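You operate a simulated robot arm through the tools that you are given. There is no shell and no other tool.

Carry out the task below with a simulated robot arm. There is one attempt and no reset: what you move stays moved.

## Task
Hook the blue strap on the ratchet peg, ratchet it to the green band and lock it.
Fine: pawl knob at TRIM to ratchet, at LOCK after; the lever ends home.

The check looks at the end state, three seconds after you hand in, the way a careful person would. Anything else that was tipped, shoved, dropped, spilled or broken makes it a failure.

## Robot
A 6-joint arm with a two-finger parallel gripper, fixed in place. Base frame: the origin is at the foot of the arm, x ahead of it, y to its left, z up. Readings come in mm, rad, newtons and seconds.
With the tool pointing down near the work surface it reaches from about 300 to 660 mm from the base axis. Its first joint turns from -2.007 to 2.007 rad. Payload 3.43 kg.
The TCP is the grasp point between the finger pads, 34 mm short of the fingertips. In the tool frame z runs along the fingers and y along their closing line. Largest opening 128 mm; finger width 24, thickness 12; the body of the gripper, 48 by 130 mm, starts 96 mm behind the TCP.
Orientation is that of the tool frame in the base frame, as a unit quaternion [w, x, y, z]. With the fingers straight down and closing along the base's y, the tool's x points along the base's -x, its y along +y and its z along -z.

## Interface
- The arm moves only by the tool send_rows. Its argument "targets" is a list of rows, each a list of 7 numbers: the shift along the tool's x, y, z in mm, then the turn, a rotation vector about the tool's x, y, z in rad, then the finger opening in mm, from 0 to 128. In form: [[tx, ty, tz, rx, ry, rz, grip], ...]. A call has 1 to 20 rows; each row shifts and turns the commanded pose from where the row before left it, along the tool's axes as they then stand. Each row takes 0.2 s and may step no farther than 50 mm and 0.15 rad from the row before; otherwise, or with a gripper value out of range, the whole call is refused. Where a pose cannot be reached the arm comes as near as it can. A force on the tool above 50 N (or 10 N above the force at the start of the call, whichever is more), or a blocked arm, ends the call early, and 0.2 s more pass. The fingers move at their own pace (about 153 mm/s each) and stop on an object; they squeeze with about 26 N. The grip force told is the motor's: it shows also when the fingers shut on nothing. Time passes only in rows, and 0.2 s behind the last, so rows that do not move let the fingers close. The reply holds the time, the measured pose of the TCP, the force on the tool along the base axes, the opening and the grip force, in the units named above and with some noise, with the torque about the TCP (base axes, N m) and any sound that the robot's microphone picked up, and new pictures: "pictures" is both (left out), scene, wrist or none.
- Cameras (640 x 400 px; columns grow to the right, rows downward): "scene" is fixed at [49, -649, 1553]; the picture's right is [0.75, -0.66, 0.00], its down [-0.38, -0.43, -0.82] and it looks along [0.54, 0.61, -0.58] (base axes); focal length 372 px, centre (320, 200). "wrist" rides on the gripper at [76, -11, -160] in the tool frame; the picture's right is [0.15, 0.99, 0.00], its down [-0.88, 0.13, -0.46] and it looks along [-0.45, 0.07, 0.89] (tool axes); focal length 234 px, centre (320, 200). There is no depth. A picture from a camera that has moved, and an enlarged one, comes with that camera's place and axes in the base frame and with its lens.
- raise_lower(by): slides the trunk up (or, below 0, down) by that many mm; the arm rides with it, the base frame stays. It gives what a move gives, with no picture.
- inspect(camera, box): a new picture of the part [left, top, right, bottom] of that camera's present view, enlarged. No time passes.
- hand_in(): hands the job in; it is judged then, once.

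Nothing tells you positions but the pictures and the camera data. Unless the task says otherwise, let go and move clear before handing in.

The tools are called after ">>>" as a command line: name --pt "numbers of a row" for each row, then --argument value for the rest, lists and objects as JSON in quotes. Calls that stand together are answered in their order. send_rows: Moves the arm, as the interface text tells. Its arguments: {"type":"object","properties":{"targets":{"type":"array","items":{"type":"array","items":{"type":"number"}}},"pictures":{"type":"string","enum":["both","scene","wrist","none"]}},"required":["targets"]} The other tools are called the same way: raise_lower (by) slides the trunk up or down; inspect (camera, box) takes an enlarged picture of a part of a camera's view; hand_in () hands the job in.

At the start:

```text
clock: 0.0
position: [405.3, 114.4, 1081.1]
tcp_rot: [0.0, 0.0, 1.0, 0.0]
contact_force: [0.0, 0.7, -0.4]
moment: [0.0, 0.01, 0.0]
width: 128.1
grip_force: 0.0
trunk travel left (down, up): [-875.0, 115.0]
```

scene: 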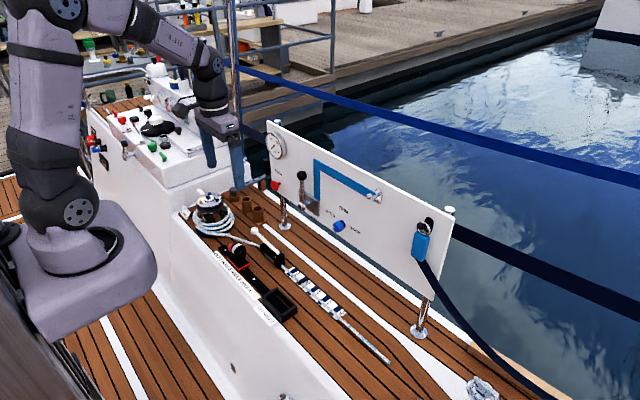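
wrist: 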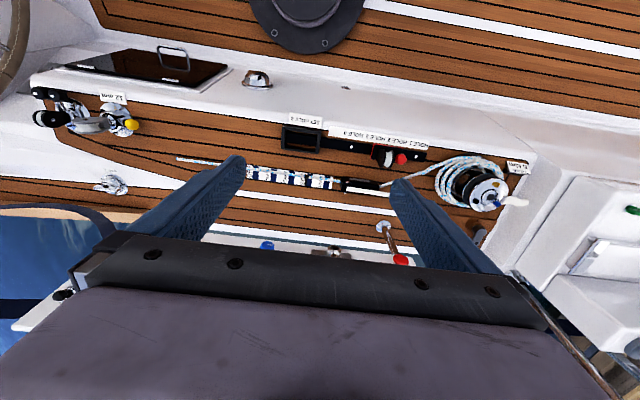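

I see a white panel standing on posts at the boat's edge, with a gauge, a black-knobbed lever, a blue L-shaped piece, a blue knob and a blue strap end at the right. I'll look closer before moving anything.

>>> inspect --camera "scene" --box '[250, 110, 400, 250]'

>>> inspect --camera "scene" --box '[380, 180, 480, 300]'

>>> inspect --camera "scene" --box '[250, 110, 330, 200]'

>>> inspect --camera "scene" --box '[170, 100, 500, 370]'

```text
2.86 times, centred on (325, 180) of scene
camera zoom: at [49.0, -649.0, 1553.0], right [0.75, -0.66, 0.0], down [-0.38, -0.43, -0.82], along [0.54, 0.61, -0.58], focal length 1063 px, centre (306, 257)
```

zoom: 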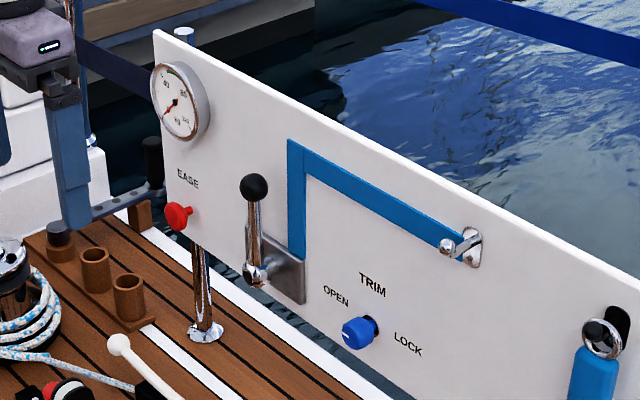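

```text
3.33 times, centred on (430, 240) of scene
camera zoom: at [49.0, -649.0, 1553.0], right [0.75, -0.66, 0.0], down [-0.38, -0.43, -0.82], along [0.54, 0.61, -0.58], focal length 1240 px, centre (-47, 67)
```

zoom: 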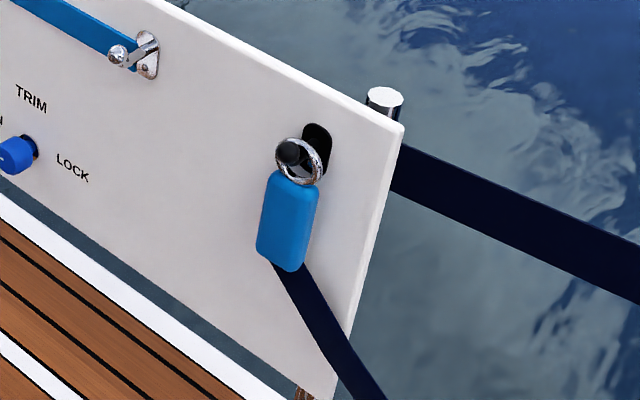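

```text
4.44 times, centred on (290, 155) of scene
camera zoom: at [49.0, -649.0, 1553.0], right [0.75, -0.66, 0.0], down [-0.38, -0.43, -0.82], along [0.54, 0.61, -0.58], focal length 1653 px, centre (453, 400)
```

zoom: 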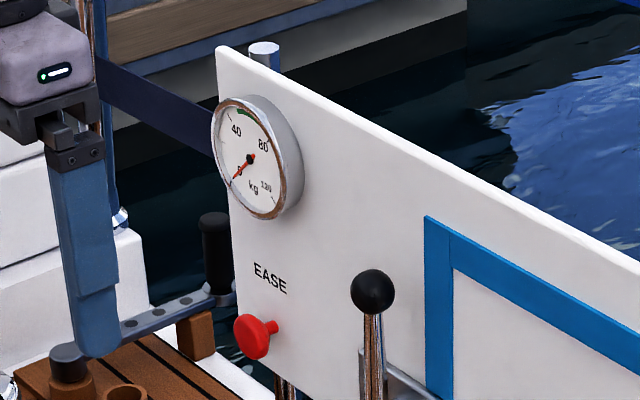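

```text
1.48 times, centred on (335, 235) of scene
camera zoom: at [49.0, -649.0, 1553.0], right [0.75, -0.66, 0.0], down [-0.38, -0.43, -0.82], along [0.54, 0.61, -0.58], focal length 551 px, centre (298, 148)
```

zoom: 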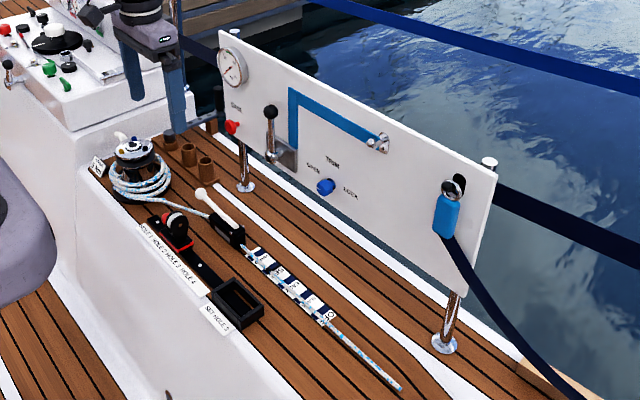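

The panel seems to stand at about x = 765, running along y, with the stowed strap ring near (735, -276, 943), the peg near (740, -94, 935), the pawl knob near (745, 45, 743) and the lever ball near (735, 222, 870). First I'll turn the tool horizontal toward the panel and take a closer look.

>>> send_rows --pt "-30 0 -20 0 0 0 128" --pt "-30 0 -20 0 0 0 128" --pt "0 0 0 0 -0.1428 0 128" --pt "0 0 0 0 -0.1428 0 128" --pt "0 0 0 0 -0.1428 0 128" --pt "0 0 0 0 -0.1428 0 128" --pt "0 0 0 0 -0.1428 0 128" --pt "0 0 0 0 -0.1428 0 128" --pt "0 0 0 0 -0.1428 0 128" --pt "0 0 0 0 -0.1428 0 128" --pt "0 0 0 0 -0.1428 0 128" --pt "0 0 0 0 -0.1428 0 128" --pt "0 0 0 0 -0.1428 0 128" --pt "0 0 0 0 0 0 128"

```text
clock: 3.0
position: [510.7, 151.9, 1156.5]
tcp_rot: [0.705, -0.002, 0.709, -0.006]
contact_force: [0.1, -0.1, 0.1]
moment: [0.0, 0.0, 0.01]
width: 128.1
grip_force: 0.1
out of reach, approached as far as the arm can: row 9, 10, 11, 12, 13
trunk travel left (down, up): [-875.0, 115.0]
camera wrist: at [351.2, 140.6, 1082.0], right [0.0, 0.99, -0.16], down [-0.45, 0.14, 0.88], along [0.89, 0.07, 0.45], focal length 234 px, centre (320, 200)
```

scene: 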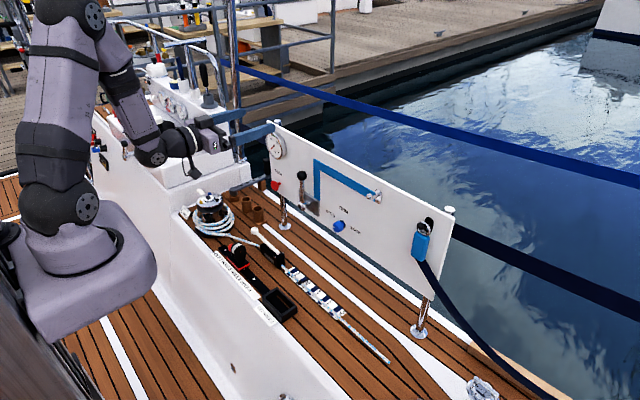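
wrist: 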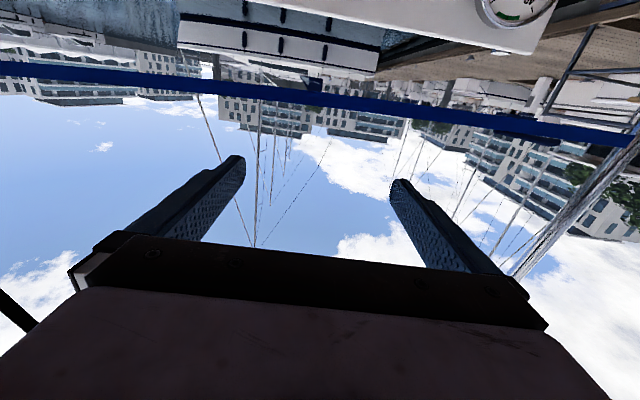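

The tool is now horizontal and clear of the panel. I'll lower the trunk so that the tool faces the panel, then look with the wrist camera.

>>> raise_lower --by -200

```text
clock: 5.2
position: [510.0, 152.0, 955.7]
tcp_rot: [0.705, -0.001, 0.709, -0.006]
contact_force: [-0.6, -0.4, -0.3]
moment: [-0.02, 0.01, 0.04]
width: 127.9
grip_force: 0.1
trunk travel left (down, up): [-675.0, 315.0]
```

>>> send_rows --pt "0 0 0 0 0 0 128"

```text
clock: 5.6
position: [510.7, 152.3, 956.8]
tcp_rot: [0.705, -0.001, 0.709, -0.006]
contact_force: [0.8, 0.2, 0.0]
moment: [-0.01, 0.02, 0.0]
width: 127.8
grip_force: 0.0
trunk travel left (down, up): [-675.0, 315.0]
camera wrist: at [351.6, 140.8, 881.9], right [0.0, 0.99, -0.16], down [-0.45, 0.14, 0.88], along [0.89, 0.07, 0.44], focal length 234 px, centre (320, 200)
```

scene: 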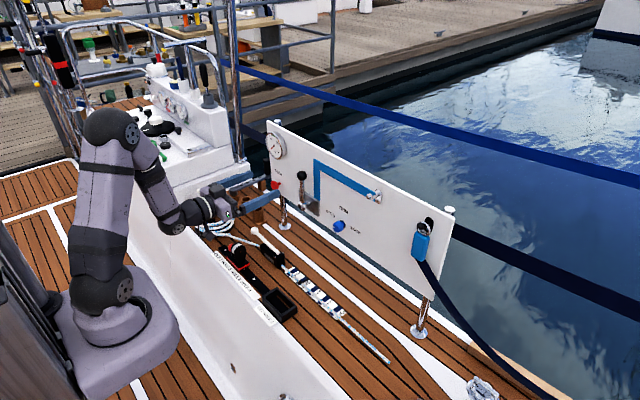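
wrist: 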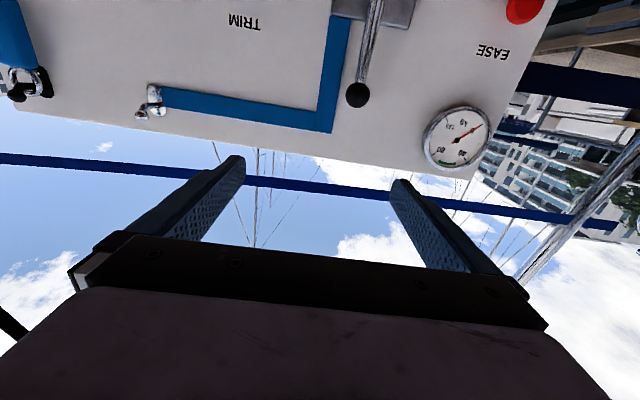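

From here the wrist camera (upside down) sees the panel well. I'll zoom in on the peg, the stowed ring, the gauge and the lever.

>>> inspect --camera "wrist" --box '[0, 0, 200, 150]'

>>> inspect --camera "wrist" --box '[400, 80, 520, 190]'

>>> inspect --camera "wrist" --box '[300, 0, 440, 130]'

```text
2.67 times, centred on (100, 75) of wrist
camera zoom: at [351.6, 140.8, 881.9], right [0.0, 0.99, -0.16], down [-0.45, 0.14, 0.88], along [0.89, 0.07, 0.44], focal length 624 px, centre (907, 533)
```

zoom: 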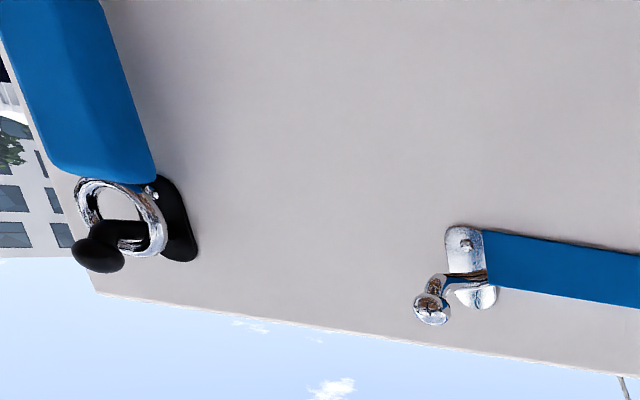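

```text
3.64 times, centred on (460, 135) of wrist
camera zoom: at [351.6, 140.8, 881.9], right [0.0, 0.99, -0.16], down [-0.45, 0.14, 0.88], along [0.89, 0.07, 0.44], focal length 852 px, centre (-189, 436)
```

zoom: 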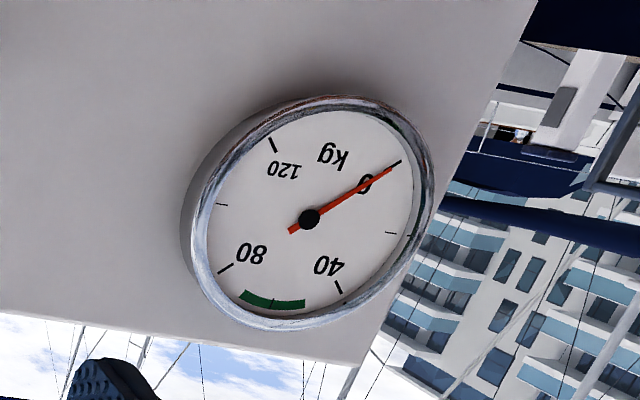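

```text
3.08 times, centred on (370, 65) of wrist
camera zoom: at [351.6, 140.8, 881.9], right [0.0, 0.99, -0.16], down [-0.45, 0.14, 0.88], along [0.89, 0.07, 0.44], focal length 720 px, centre (166, 615)
```

zoom: 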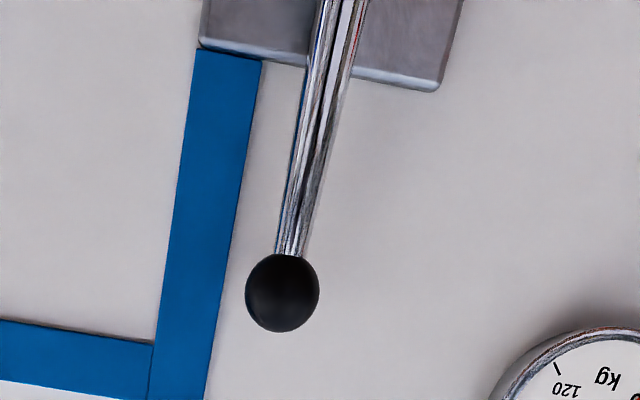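

I'll zoom further in on the peg and on the ring to understand their shapes.

>>> inspect --camera "wrist" --box '[120, 70, 190, 125]'

>>> inspect --camera "scene" --box '[355, 180, 395, 210]'

>>> inspect --camera "scene" --box '[400, 210, 450, 270]'

>>> inspect --camera "wrist" --box '[0, 0, 80, 110]'

>>> inspect --camera "scene" --box '[285, 160, 365, 240]'

```text
7.27 times, centred on (155, 98) of wrist
camera zoom: at [351.6, 140.8, 881.9], right [0.0, 0.99, -0.16], down [-0.45, 0.14, 0.88], along [0.89, 0.07, 0.44], focal length 1703 px, centre (1520, 946)
```

zoom: 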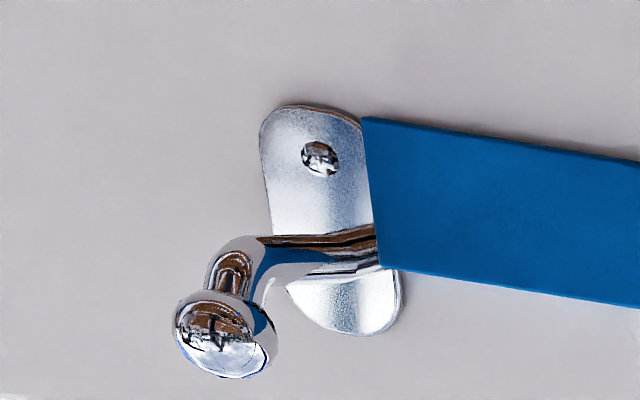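

```text
13.33 times, centred on (375, 195) of scene
camera zoom: at [49.0, -649.0, 1553.0], right [0.75, -0.66, 0.0], down [-0.38, -0.43, -0.82], along [0.54, 0.61, -0.58], focal length 4960 px, centre (-413, 267)
```

zoom: 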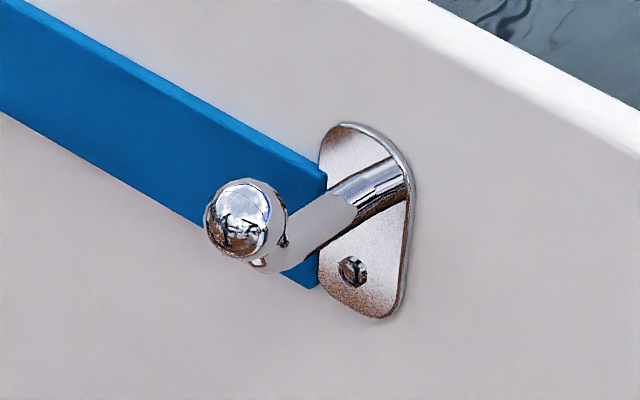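

```text
6.67 times, centred on (425, 240) of scene
camera zoom: at [49.0, -649.0, 1553.0], right [0.75, -0.66, 0.0], down [-0.38, -0.43, -0.82], along [0.54, 0.61, -0.58], focal length 2480 px, centre (-380, -67)
```

zoom: 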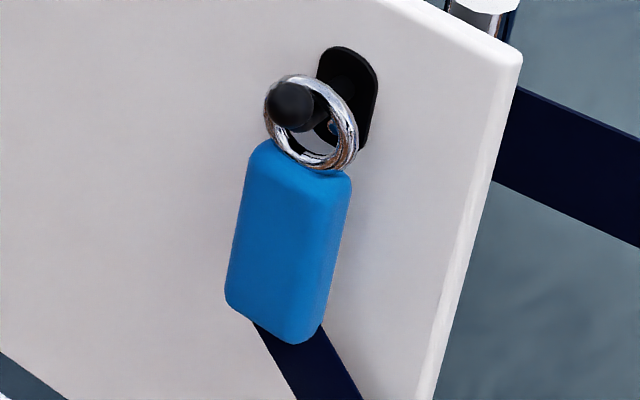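

```text
3.64 times, centred on (40, 55) of wrist
camera zoom: at [351.6, 140.8, 881.9], right [0.0, 0.99, -0.16], down [-0.45, 0.14, 0.88], along [0.89, 0.07, 0.44], focal length 852 px, centre (1338, 727)
```

zoom: 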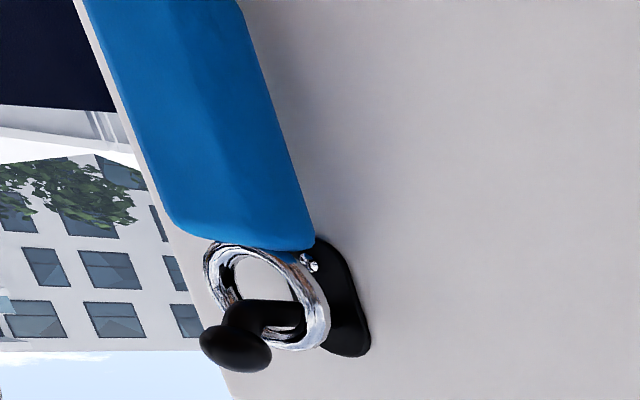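

```text
5.00 times, centred on (325, 200) of scene
camera zoom: at [49.0, -649.0, 1553.0], right [0.75, -0.66, 0.0], down [-0.38, -0.43, -0.82], along [0.54, 0.61, -0.58], focal length 1860 px, centre (295, 200)
```

zoom: 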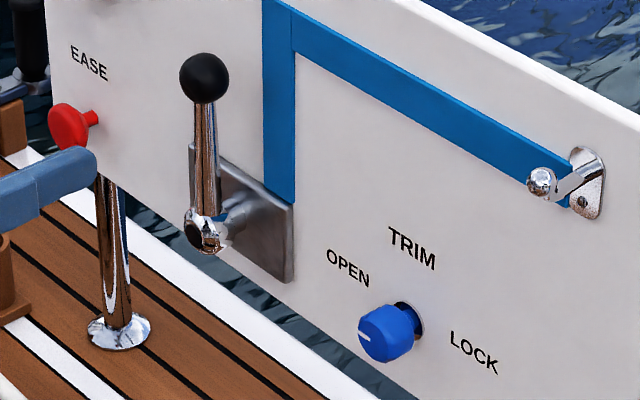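

Both the stow hook and the ratchet peg are J-shaped hooks with upturned ball tips, at about (709, -278, 966) and (709, -108, 966), and the panel face is at about x = 748. The strap's blue tab hangs below the ring at about z = 886. I'll move across to stand in front of the tab, well short of the panel.

>>> send_rows --pt "0 0 30 0 0 0 128" --pt "0 -45 10 0 0 0 128" --pt "0 -45 10 0 0 0 128" --pt "5 -45 10 0 0 0 128" --pt "5 -45 10 0 0 0 128" --pt "5 -45 0 0 0 0 128" --pt "5 -45 0 0 0 0 128" --pt "5 -45 0 0 0 0 128" --pt "5 -45 0 0 0 0 128" --pt "0 -25 0 0 0 0 128" --pt "0 0 0 0 0 0 128"

```text
clock: 8.0
position: [562.7, 55.3, 1018.0]
tcp_rot: [0.704, 0.002, 0.71, -0.011]
contact_force: [0.2, -0.4, 0.1]
moment: [0.01, 0.01, -0.01]
width: 127.9
grip_force: 0.0
out of reach, approached as far as the arm can: row 2, 3, 4, 5, 6, 7, 8, 9, 10
trunk travel left (down, up): [-675.0, 315.0]
camera wrist: at [402.6, 46.4, 942.5], right [0.02, 0.99, -0.16], down [-0.45, 0.15, 0.88], along [0.9, 0.06, 0.44], focal length 234 px, centre (320, 200)
```

scene: 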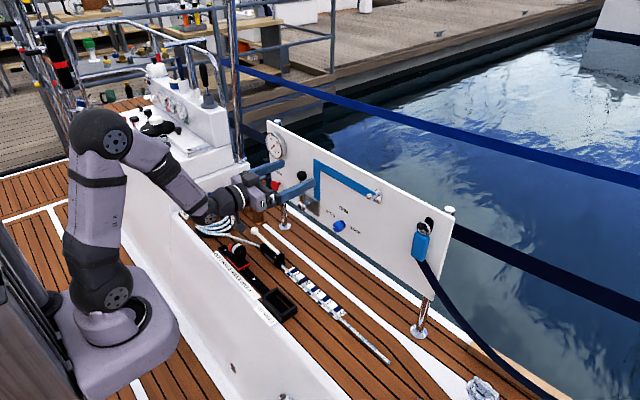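
wrist: 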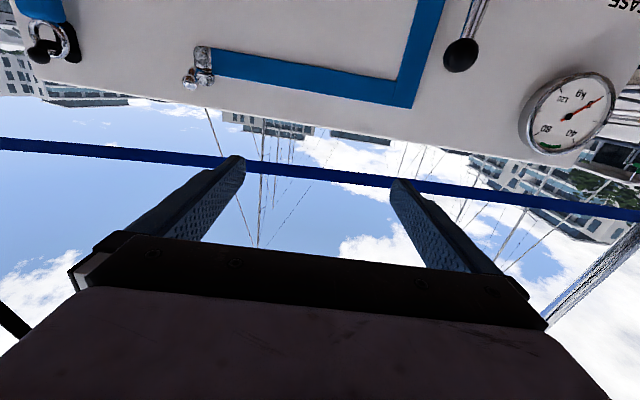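

The arm is at a posture limit when it is held this close in with the tool level, so I'll drop the trunk further and work more extended. TCP is at (563, 55, 1018) with nothing near it.

>>> raise_lower --by -150

>>> send_rows --pt "-10 0 30 0 0 0 128" --pt "-10 0 30 0 0 0 128" --pt "-10 0 20 0 0 0 128" --pt "0 -20 0 0 0 0 128" --pt "0 -40 0 0 0 0 128" --pt "0 0 0 0 0 0 128"

```text
clock: 9.7
position: [562.6, 55.8, 865.7]
tcp_rot: [0.704, 0.002, 0.71, -0.011]
contact_force: [0.5, -0.5, -0.2]
moment: [0.01, 0.01, -0.05]
width: 127.9
grip_force: 0.0
trunk travel left (down, up): [-525.0, 465.0]
```

```text
clock: 11.1
position: [637.4, 55.1, 897.7]
tcp_rot: [0.703, 0.005, 0.711, -0.015]
contact_force: [-0.7, 0.6, -0.3]
moment: [0.01, 0.02, 0.02]
width: 128.1
grip_force: 0.1
out of reach, approached as far as the arm can: row 2, 4, 5
trunk travel left (down, up): [-525.0, 465.0]
camera wrist: at [477.9, 47.8, 824.5], right [0.03, 0.99, -0.16], down [-0.44, 0.16, 0.88], along [0.9, 0.04, 0.44], focal length 234 px, centre (320, 200)
```

scene: 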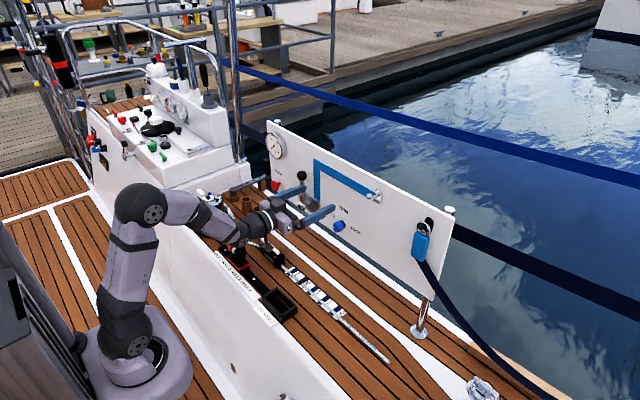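
wrist: 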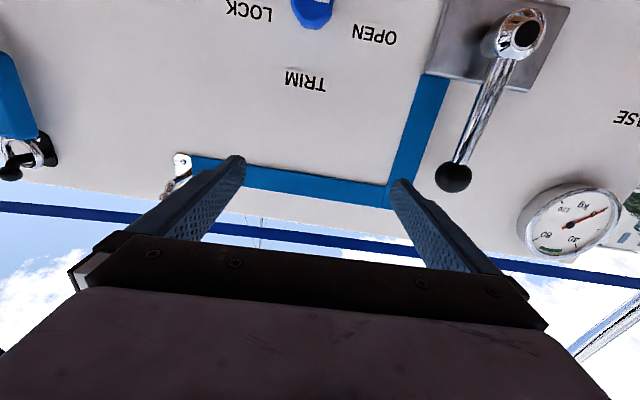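

The arm refuses to go further to -y with the tool straight ahead, so I'll look at the arm's wrist to understand which joint is limiting.

>>> inspect --camera "scene" --box '[80, 160, 350, 390]'

>>> inspect --camera "scene" --box '[200, 170, 350, 270]'

```text
1.74 times, centred on (215, 275) of scene
camera zoom: at [49.0, -649.0, 1553.0], right [0.75, -0.66, 0.0], down [-0.38, -0.43, -0.82], along [0.54, 0.61, -0.58], focal length 647 px, centre (503, 70)
```

zoom: 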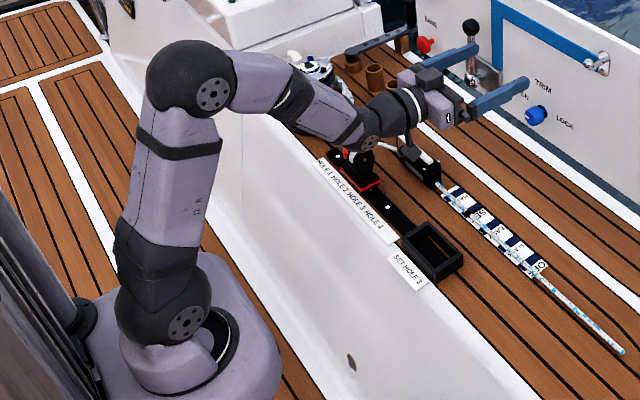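

```text
4.00 times, centred on (275, 220) of scene
camera zoom: at [49.0, -649.0, 1553.0], right [0.75, -0.66, 0.0], down [-0.38, -0.43, -0.82], along [0.54, 0.61, -0.58], focal length 1488 px, centre (500, 120)
```

zoom: 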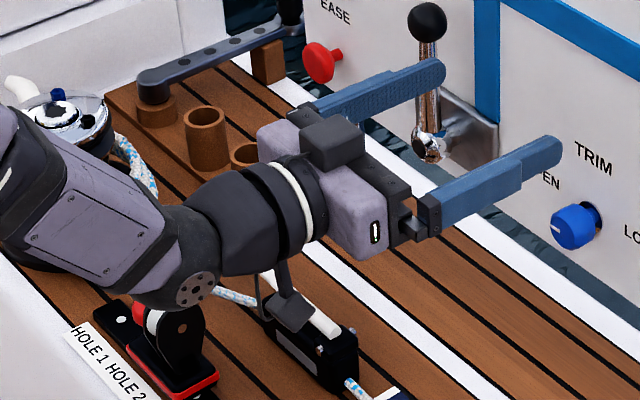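

The wrist is a roll-pitch-roll type, and its forearm roll has ended up near ±180°, which is why it is blocked. I'll back away, tip the tool down again along the same way, centre at y = 0 and tip up in the arm's own plane to get a good wrist configuration.

>>> raise_lower --by 150

>>> send_rows --pt "0 40 -20 0 0 0 128" --pt "0 40 -20 0 0 0 128" --pt "0 20 -20 0 0 0 128" --pt "0 0 0 0 0.12 0 128" --pt "0 0 0 0 0.12 0 128" --pt "0 0 0 0 0.12 0 128" --pt "0 0 0 0 0.12 0 128" --pt "0 0 0 0 0.12 0 128" --pt "0 0 0 0 0.12 0 128" --pt "0 0 0 0 0.12 0 128" --pt "0 0 0 0 0.12 0 128" --pt "0 0 0 0 0.12 0 128" --pt "0 0 0 0 0.12 0 128" --pt "0 0 0 0 0.12 0 128" --pt "0 0 0 0 0.12 0 128" --pt "0 0 0 0 0.12 0 128" --pt "0 0 0 0 0 0 128"

```text
clock: 12.9
position: [637.5, 55.5, 1048.5]
tcp_rot: [0.703, 0.007, 0.711, -0.016]
contact_force: [-0.5, -0.4, -0.2]
moment: [-0.03, 0.02, 0.02]
width: 128.0
grip_force: 0.1
trunk travel left (down, up): [-675.0, 315.0]
```

```text
clock: 16.5
position: [564.3, 151.0, 1036.8]
tcp_rot: [-0.002, 0.016, 1.0, -0.006]
contact_force: [0.3, -0.1, 0.1]
moment: [-0.02, 0.0, -0.01]
width: 128.1
grip_force: 0.1
out of reach, approached as far as the arm can: row 16
trunk travel left (down, up): [-675.0, 315.0]
camera wrist: at [489.2, 144.7, 1197.3], right [-0.12, 0.99, -0.01], down [0.89, 0.11, 0.45], along [0.45, 0.04, -0.89], focal length 234 px, centre (320, 200)
```

scene: 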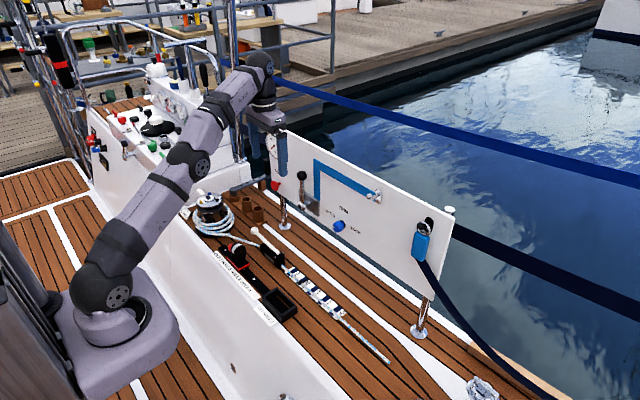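
wrist: 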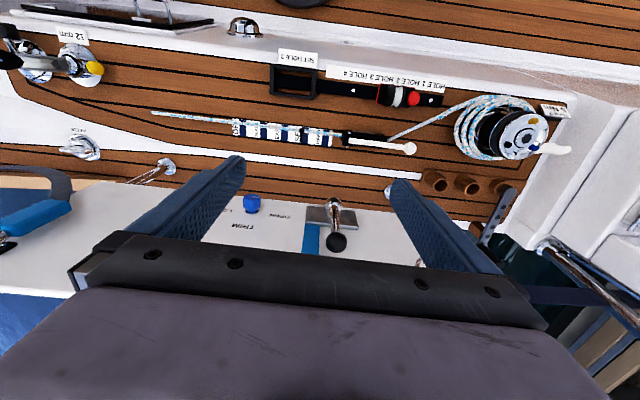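

The tool is down again without trouble. Next I'll centre it at y = 0, square it, and tip it up in the arm's own plane.

>>> send_rows --pt "10 -38 15 -0.012 0 -0.032 128" --pt "10 -38 15 0 0 0 128" --pt "10 -38 15 0 0 0 128" --pt "5 -37 15 0 0 0 128" --pt "0 0 0 0 0 0 128" --pictures "none"

```text
clock: 17.7
position: [531.3, -0.8, 978.4]
tcp_rot: [0.0, 0.0, 1.0, 0.001]
contact_force: [1.2, -0.2, 0.1]
moment: [-0.03, 0.05, 0.03]
width: 127.8
grip_force: 0.1
trunk travel left (down, up): [-675.0, 315.0]
```

>>> send_rows --pt "0 0 8 0 -0.1428 0 128" --pt "0 0 8 0 -0.1428 0 128" --pt "0 0 8 0 -0.1428 0 128" --pt "0 0 8 0 -0.1428 0 128" --pt "0 0 8 0 -0.1428 0 128" --pt "0 0 8 0 -0.1428 0 128" --pt "0 0 8 0 -0.1428 0 128" --pt "0 0 8 0 -0.1428 0 128" --pt "0 0 8 0 -0.1428 0 128" --pt "0 0 8 0 -0.1428 0 128" --pt "0 0 8 0 -0.1428 0 128" --pt "0 0 0 0 0 0 128"

```text
clock: 20.3
position: [579.3, 1.4, 917.6]
tcp_rot: [0.706, 0.0, 0.708, -0.001]
contact_force: [0.6, 0.2, 0.6]
moment: [0.01, 0.01, -0.02]
width: 127.9
grip_force: 0.0
trunk travel left (down, up): [-675.0, 315.0]
camera wrist: at [421.0, -10.6, 842.5], right [0.0, 0.99, -0.15], down [-0.45, 0.13, 0.88], along [0.89, 0.07, 0.45], focal length 234 px, centre (320, 200)
```

scene: 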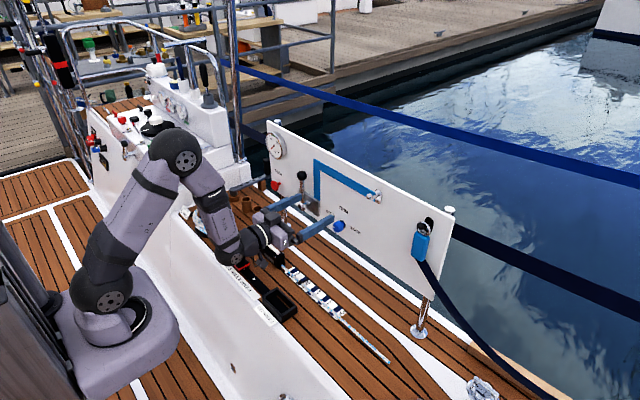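
wrist: 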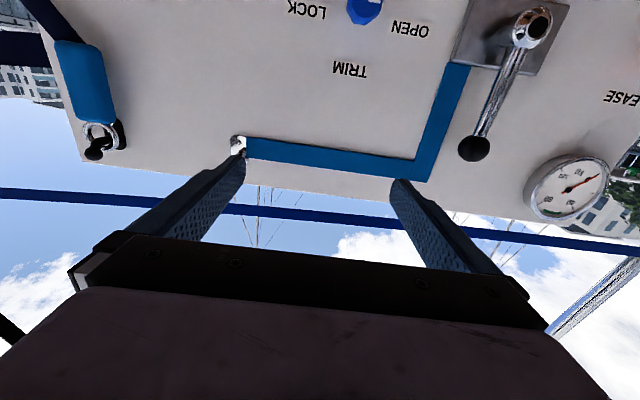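

That worked: the tool is level at (579, 1, 918) with a good wrist. Next I'll lower the trunk a bit and slide over in front of the tab.

>>> raise_lower --by -120

>>> send_rows --pt "-15 0 15 0 0 0 128" --pt "-15 0 15 0 0 0 128" --pt "-15 -40 10 0 0 0 128" --pt "-15 -40 10 0 0 0 128" --pt "-15 -40 5 0 0 0 128" --pt "-15 -40 0 0 0 0 128" --pt "0 -40 0 0 0 0 128" --pt "0 -40 0 0 0 0 128" --pt "0 -40 0 0 0 0 128" --pt "0 0 0 0 0 0 128"

```text
clock: 21.8
position: [579.8, 0.7, 798.4]
tcp_rot: [0.707, -0.001, 0.708, 0.0]
contact_force: [-0.1, 0.1, 0.1]
moment: [-0.02, -0.01, -0.02]
width: 128.1
grip_force: 0.0
trunk travel left (down, up): [-555.0, 435.0]
```

```text
clock: 24.0
position: [635.8, -280.5, 891.0]
tcp_rot: [0.706, 0.0, 0.708, 0.0]
contact_force: [-0.1, -0.7, 0.2]
moment: [0.04, 0.0, -0.01]
width: 127.7
grip_force: 0.2
trunk travel left (down, up): [-555.0, 435.0]
camera wrist: at [476.9, -292.3, 815.1], right [0.0, 0.99, -0.15], down [-0.45, 0.13, 0.88], along [0.89, 0.07, 0.45], focal length 234 px, centre (320, 200)
```

scene: 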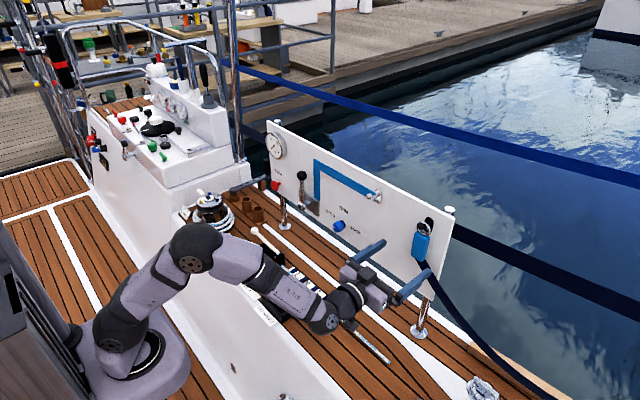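
wrist: 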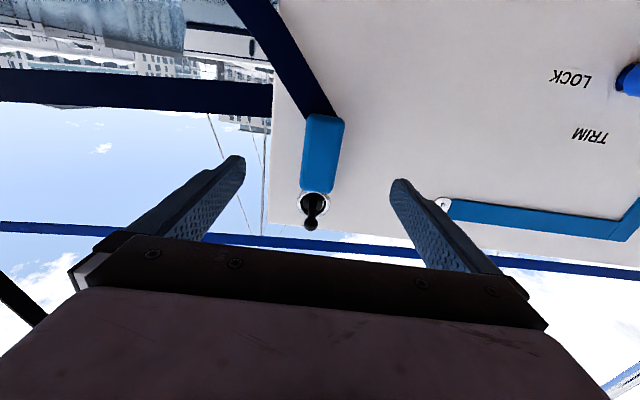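

The tab is now right ahead between the open fingers. I'll zoom in to get its place exactly.

>>> inspect --camera "wrist" --box '[260, 90, 380, 240]'

>>> inspect --camera "scene" --box '[330, 200, 460, 330]'

```text
2.67 times, centred on (320, 165) of wrist
camera zoom: at [476.9, -292.3, 815.1], right [0.0, 0.99, -0.15], down [-0.45, 0.13, 0.88], along [0.89, 0.07, 0.45], focal length 624 px, centre (320, 293)
```

zoom: 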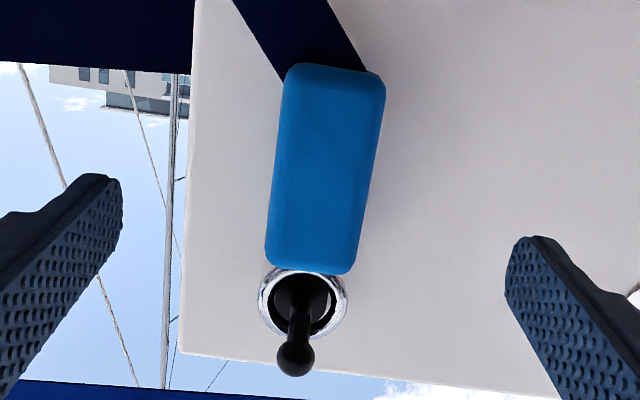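

```text
3.08 times, centred on (395, 265) of scene
camera zoom: at [49.0, -649.0, 1553.0], right [0.75, -0.66, 0.0], down [-0.38, -0.43, -0.82], along [0.54, 0.61, -0.58], focal length 1145 px, centre (89, 0)
```

zoom: 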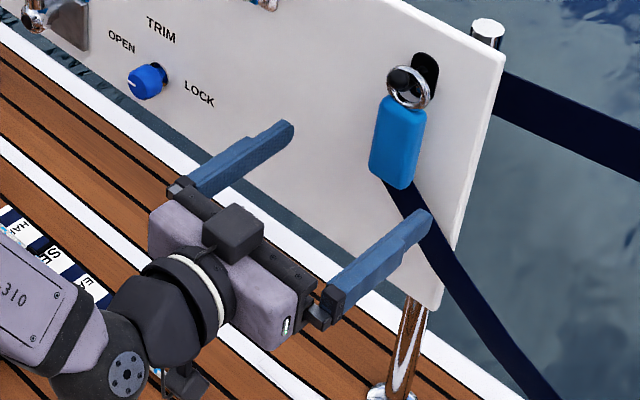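

The tab's centre is at about (720, -280, 886), about 40 mm wide, with the ring above it at z ≈ 945. I'll narrow the fingers to 75 mm and move forward so that the tips stop short of the panel.

>>> send_rows --pt "-1 1 20 0 0 0 75" --pt "0 0 20 0 0 0 75" --pt "0 0 15 0 0 0 75" --pt "0 0 10 0 0 0 75" --pt "0 0 0 0 0 0 75"

```text
clock: 25.2
position: [701.0, -278.7, 888.3]
tcp_rot: [0.707, -0.001, 0.708, 0.001]
contact_force: [-0.5, 0.2, 0.2]
moment: [-0.01, -0.01, -0.03]
width: 75.0
grip_force: 0.2
trunk travel left (down, up): [-555.0, 435.0]
camera wrist: at [542.2, -290.8, 814.4], right [0.0, 0.99, -0.15], down [-0.45, 0.13, 0.88], along [0.89, 0.07, 0.45], focal length 234 px, centre (320, 200)
```

scene: 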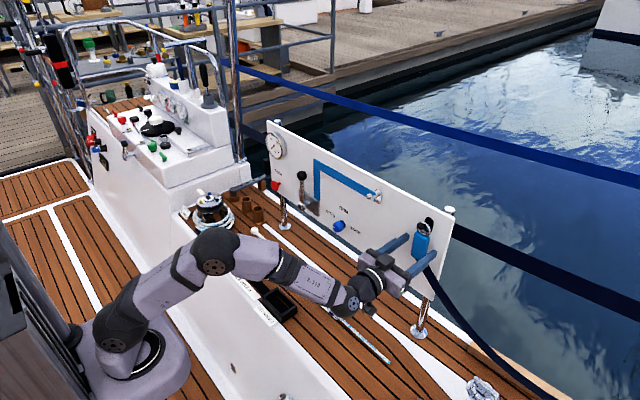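
wrist: 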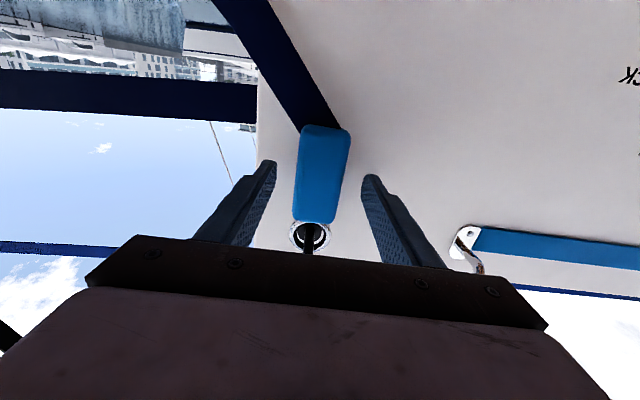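

>>> inspect --camera "wrist" --box '[230, 110, 420, 260]'

>>> inspect --camera "scene" --box '[370, 205, 460, 290]'

```text
2.67 times, centred on (325, 185) of wrist
camera zoom: at [542.2, -290.8, 814.4], right [0.0, 0.99, -0.15], down [-0.45, 0.13, 0.88], along [0.89, 0.07, 0.45], focal length 624 px, centre (307, 240)
```

zoom: 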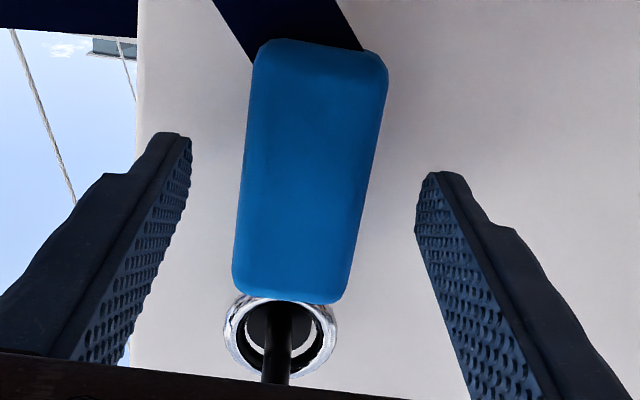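

```text
4.71 times, centred on (415, 248) of scene
camera zoom: at [49.0, -649.0, 1553.0], right [0.75, -0.66, 0.0], down [-0.38, -0.43, -0.82], along [0.54, 0.61, -0.58], focal length 1750 px, centre (-127, -24)
```

zoom: 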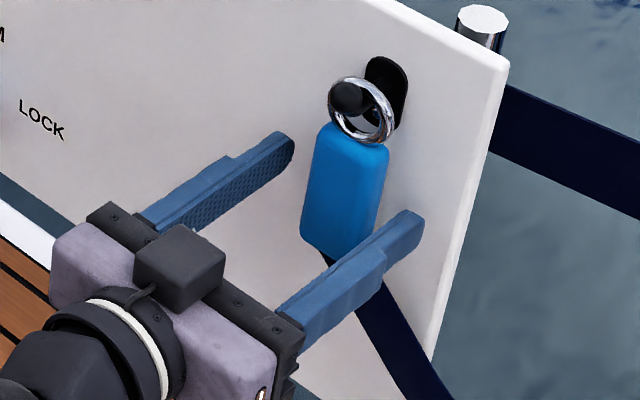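

The fingers straddle the tab. I'll close on it.

>>> send_rows --pt "0 0 4 0 0 0 75" --pt "0 0 0 0 0 0 20" --pt "0 0 0 0 0 0 20" --pt "0 0 0 0 0 0 20"

```text
clock: 26.2
position: [704.5, -279.5, 888.7]
tcp_rot: [0.707, 0.001, 0.707, -0.001]
contact_force: [-0.1, -2.1, -0.4]
moment: [0.03, 0.03, -0.06]
width: 39.5
grip_force: 26.1
trunk travel left (down, up): [-555.0, 435.0]
camera wrist: at [545.4, -290.2, 813.5], right [0.0, 0.99, -0.15], down [-0.45, 0.13, 0.88], along [0.89, 0.07, 0.45], focal length 234 px, centre (320, 200)
```

scene: 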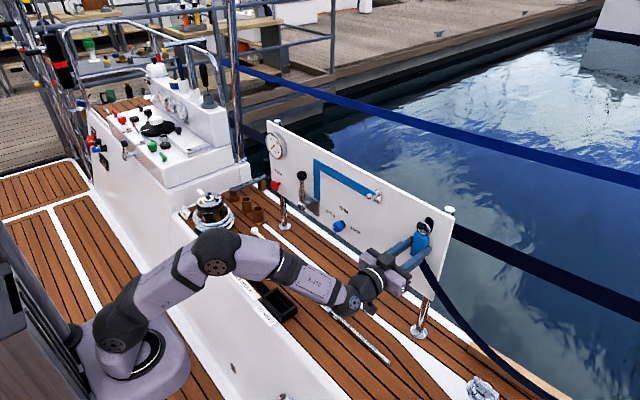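
wrist: 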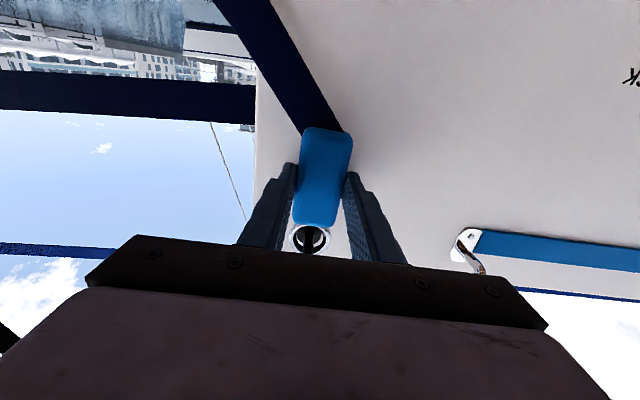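

The tab is gripped at 39.5 mm wide. I'll lift gently, watching the force.

>>> send_rows --pt "-6 0 0 0 0 0 20" --pt "-6 0 0 0 0 0 20" --pt "0 0 0 0 0 0 20"

>>> inspect --camera "scene" --box '[395, 205, 455, 265]'

>>> inspect --camera "wrist" --box '[260, 190, 360, 260]'

```text
clock: 27.0
position: [704.2, -277.8, 901.3]
tcp_rot: [0.707, 0.0, 0.707, 0.0]
contact_force: [0.7, -0.5, -1.3]
moment: [0.01, 0.01, -0.01]
width: 39.6
grip_force: 25.9
trunk travel left (down, up): [-555.0, 435.0]
camera wrist: at [545.2, -289.8, 826.7], right [0.0, 0.99, -0.15], down [-0.45, 0.13, 0.88], along [0.89, 0.07, 0.45], focal length 234 px, centre (320, 200)
```

scene: 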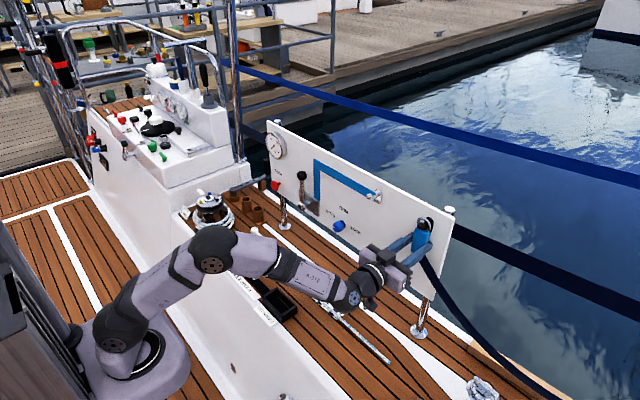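
wrist: 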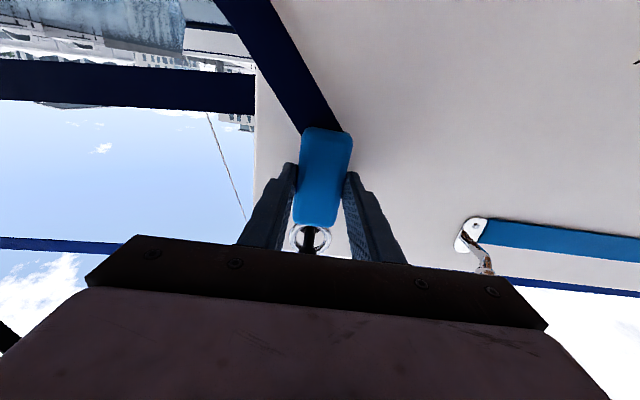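

```text
6.67 times, centred on (425, 235) of scene
camera zoom: at [49.0, -649.0, 1553.0], right [0.75, -0.66, 0.0], down [-0.38, -0.43, -0.82], along [0.54, 0.61, -0.58], focal length 2480 px, centre (-380, -33)
```

zoom: 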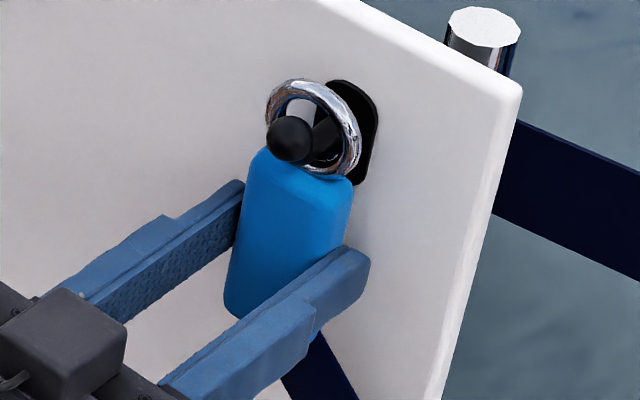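

```text
5.71 times, centred on (310, 225) of wrist
camera zoom: at [545.2, -289.8, 826.7], right [0.0, 0.99, -0.15], down [-0.45, 0.13, 0.88], along [0.89, 0.07, 0.45], focal length 1338 px, centre (377, 57)
```

zoom: 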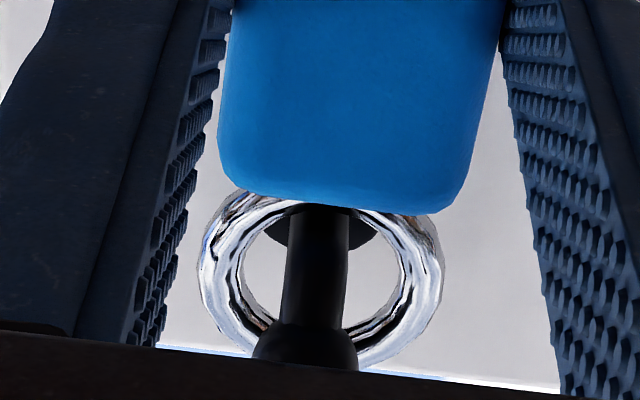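

The ring has risen and the tab weighs little. I'll tip the tool downward about 20° while holding the ring in place, so the ring can slip over the upturned ball tip.

>>> send_rows --pt "-4.5 0 -6.8 0 0.12 0 20" --pt "-4.5 0 -6.8 0 0.12 0 20" --pt "-4.5 0 -6.8 0 0.12 0 20" --pt "0 0 0 0 0 0 20"

>>> inspect --camera "scene" --box '[395, 205, 455, 265]'

>>> inspect --camera "wrist" --box '[260, 190, 360, 260]'

```text
clock: 28.0
position: [686.3, -277.6, 916.1]
tcp_rot: [0.567, -0.001, 0.824, 0.001]
contact_force: [-1.5, 0.2, -6.1]
moment: [-0.02, 0.12, 0.07]
width: 39.3
grip_force: 26.0
trunk travel left (down, up): [-555.0, 435.0]
camera wrist: at [510.8, -289.2, 902.2], right [-0.05, 0.99, -0.14], down [-0.11, 0.13, 0.99], along [0.99, 0.07, 0.1], focal length 234 px, centre (320, 200)
```

scene: 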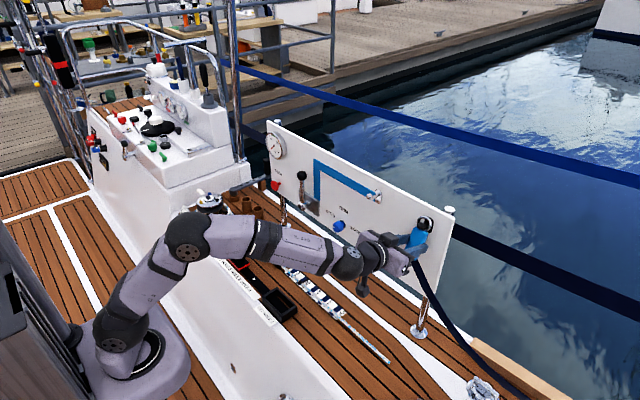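
wrist: 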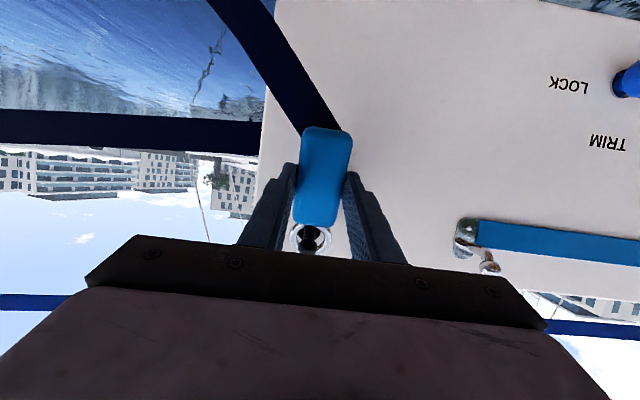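

```text
6.67 times, centred on (425, 235) of scene
camera zoom: at [49.0, -649.0, 1553.0], right [0.75, -0.66, 0.0], down [-0.38, -0.43, -0.82], along [0.54, 0.61, -0.58], focal length 2480 px, centre (-380, -33)
```

zoom: 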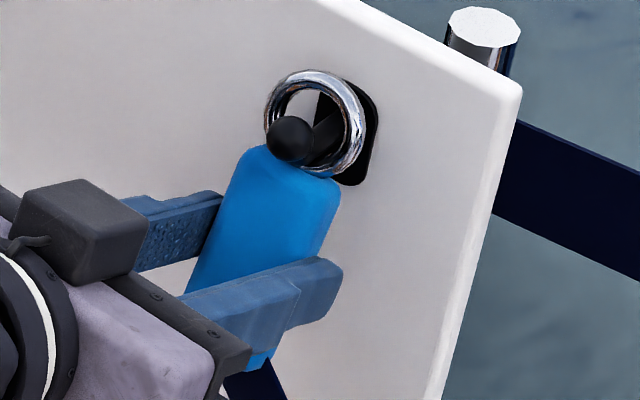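

```text
5.71 times, centred on (310, 225) of wrist
camera zoom: at [510.8, -289.2, 902.2], right [-0.05, 0.99, -0.14], down [-0.11, 0.13, 0.99], along [0.99, 0.07, 0.1], focal length 1338 px, centre (377, 57)
```

zoom: 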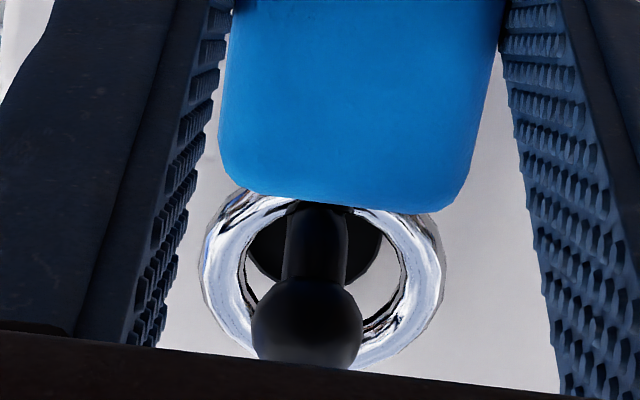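

The ring's lower side now rests under the stem. I'll tip a little more while easing it outward, then carry it out over the ball.

>>> send_rows --pt "-1.9 0 -9.6 0 0.12 0 20" --pt "-0.8 0 -9.8 0 0.12 0 20" --pt "0 0 0 0 0 0 20"

>>> inspect --camera "scene" --box '[395, 205, 455, 265]'

>>> inspect --camera "wrist" --box '[260, 190, 360, 260]'

```text
clock: 28.8
position: [669.2, -277.8, 928.4]
tcp_rot: [0.466, 0.0, 0.885, -0.002]
contact_force: [-0.6, -2.2, -0.5]
moment: [0.05, -0.05, -0.12]
width: 39.6
grip_force: 25.7
trunk travel left (down, up): [-555.0, 435.0]
camera wrist: at [496.2, -288.8, 956.7], right [-0.08, 0.99, -0.12], down [0.12, 0.13, 0.98], along [0.99, 0.07, -0.13], focal length 234 px, centre (320, 200)
```

scene: 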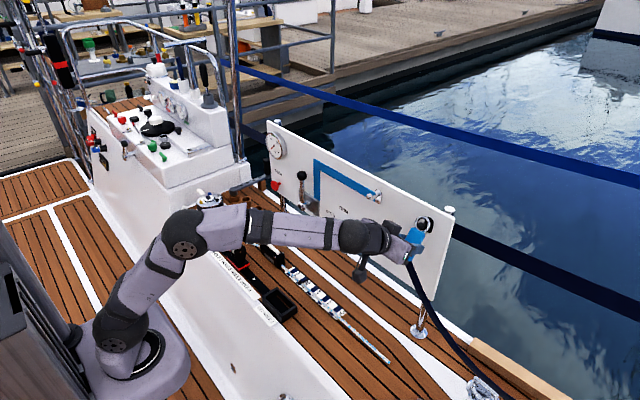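
wrist: 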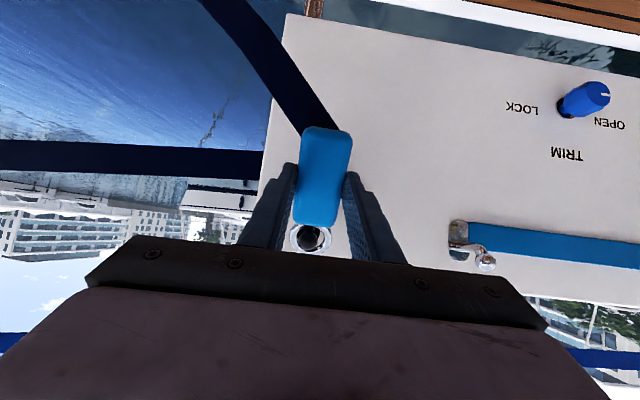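

```text
6.67 times, centred on (425, 235) of scene
camera zoom: at [49.0, -649.0, 1553.0], right [0.75, -0.66, 0.0], down [-0.38, -0.43, -0.82], along [0.54, 0.61, -0.58], focal length 2480 px, centre (-380, -33)
```

zoom: 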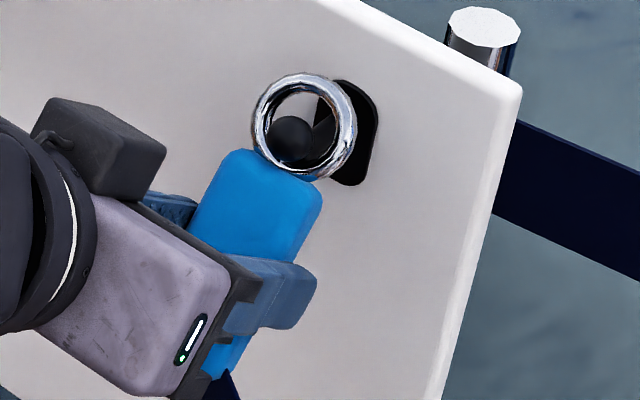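

```text
5.71 times, centred on (310, 225) of wrist
camera zoom: at [496.2, -288.8, 956.7], right [-0.08, 0.99, -0.12], down [0.12, 0.13, 0.98], along [0.99, 0.07, -0.13], focal length 1338 px, centre (377, 57)
```

zoom: 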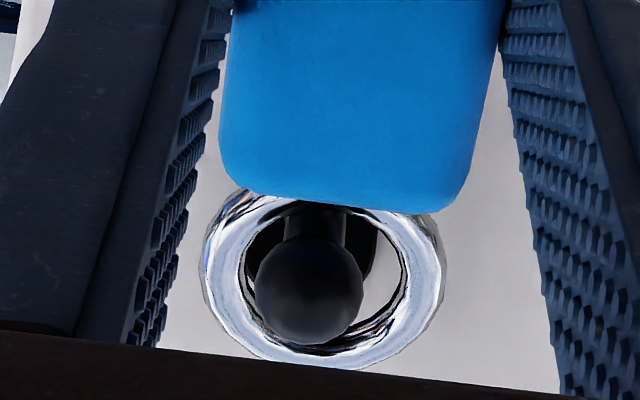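

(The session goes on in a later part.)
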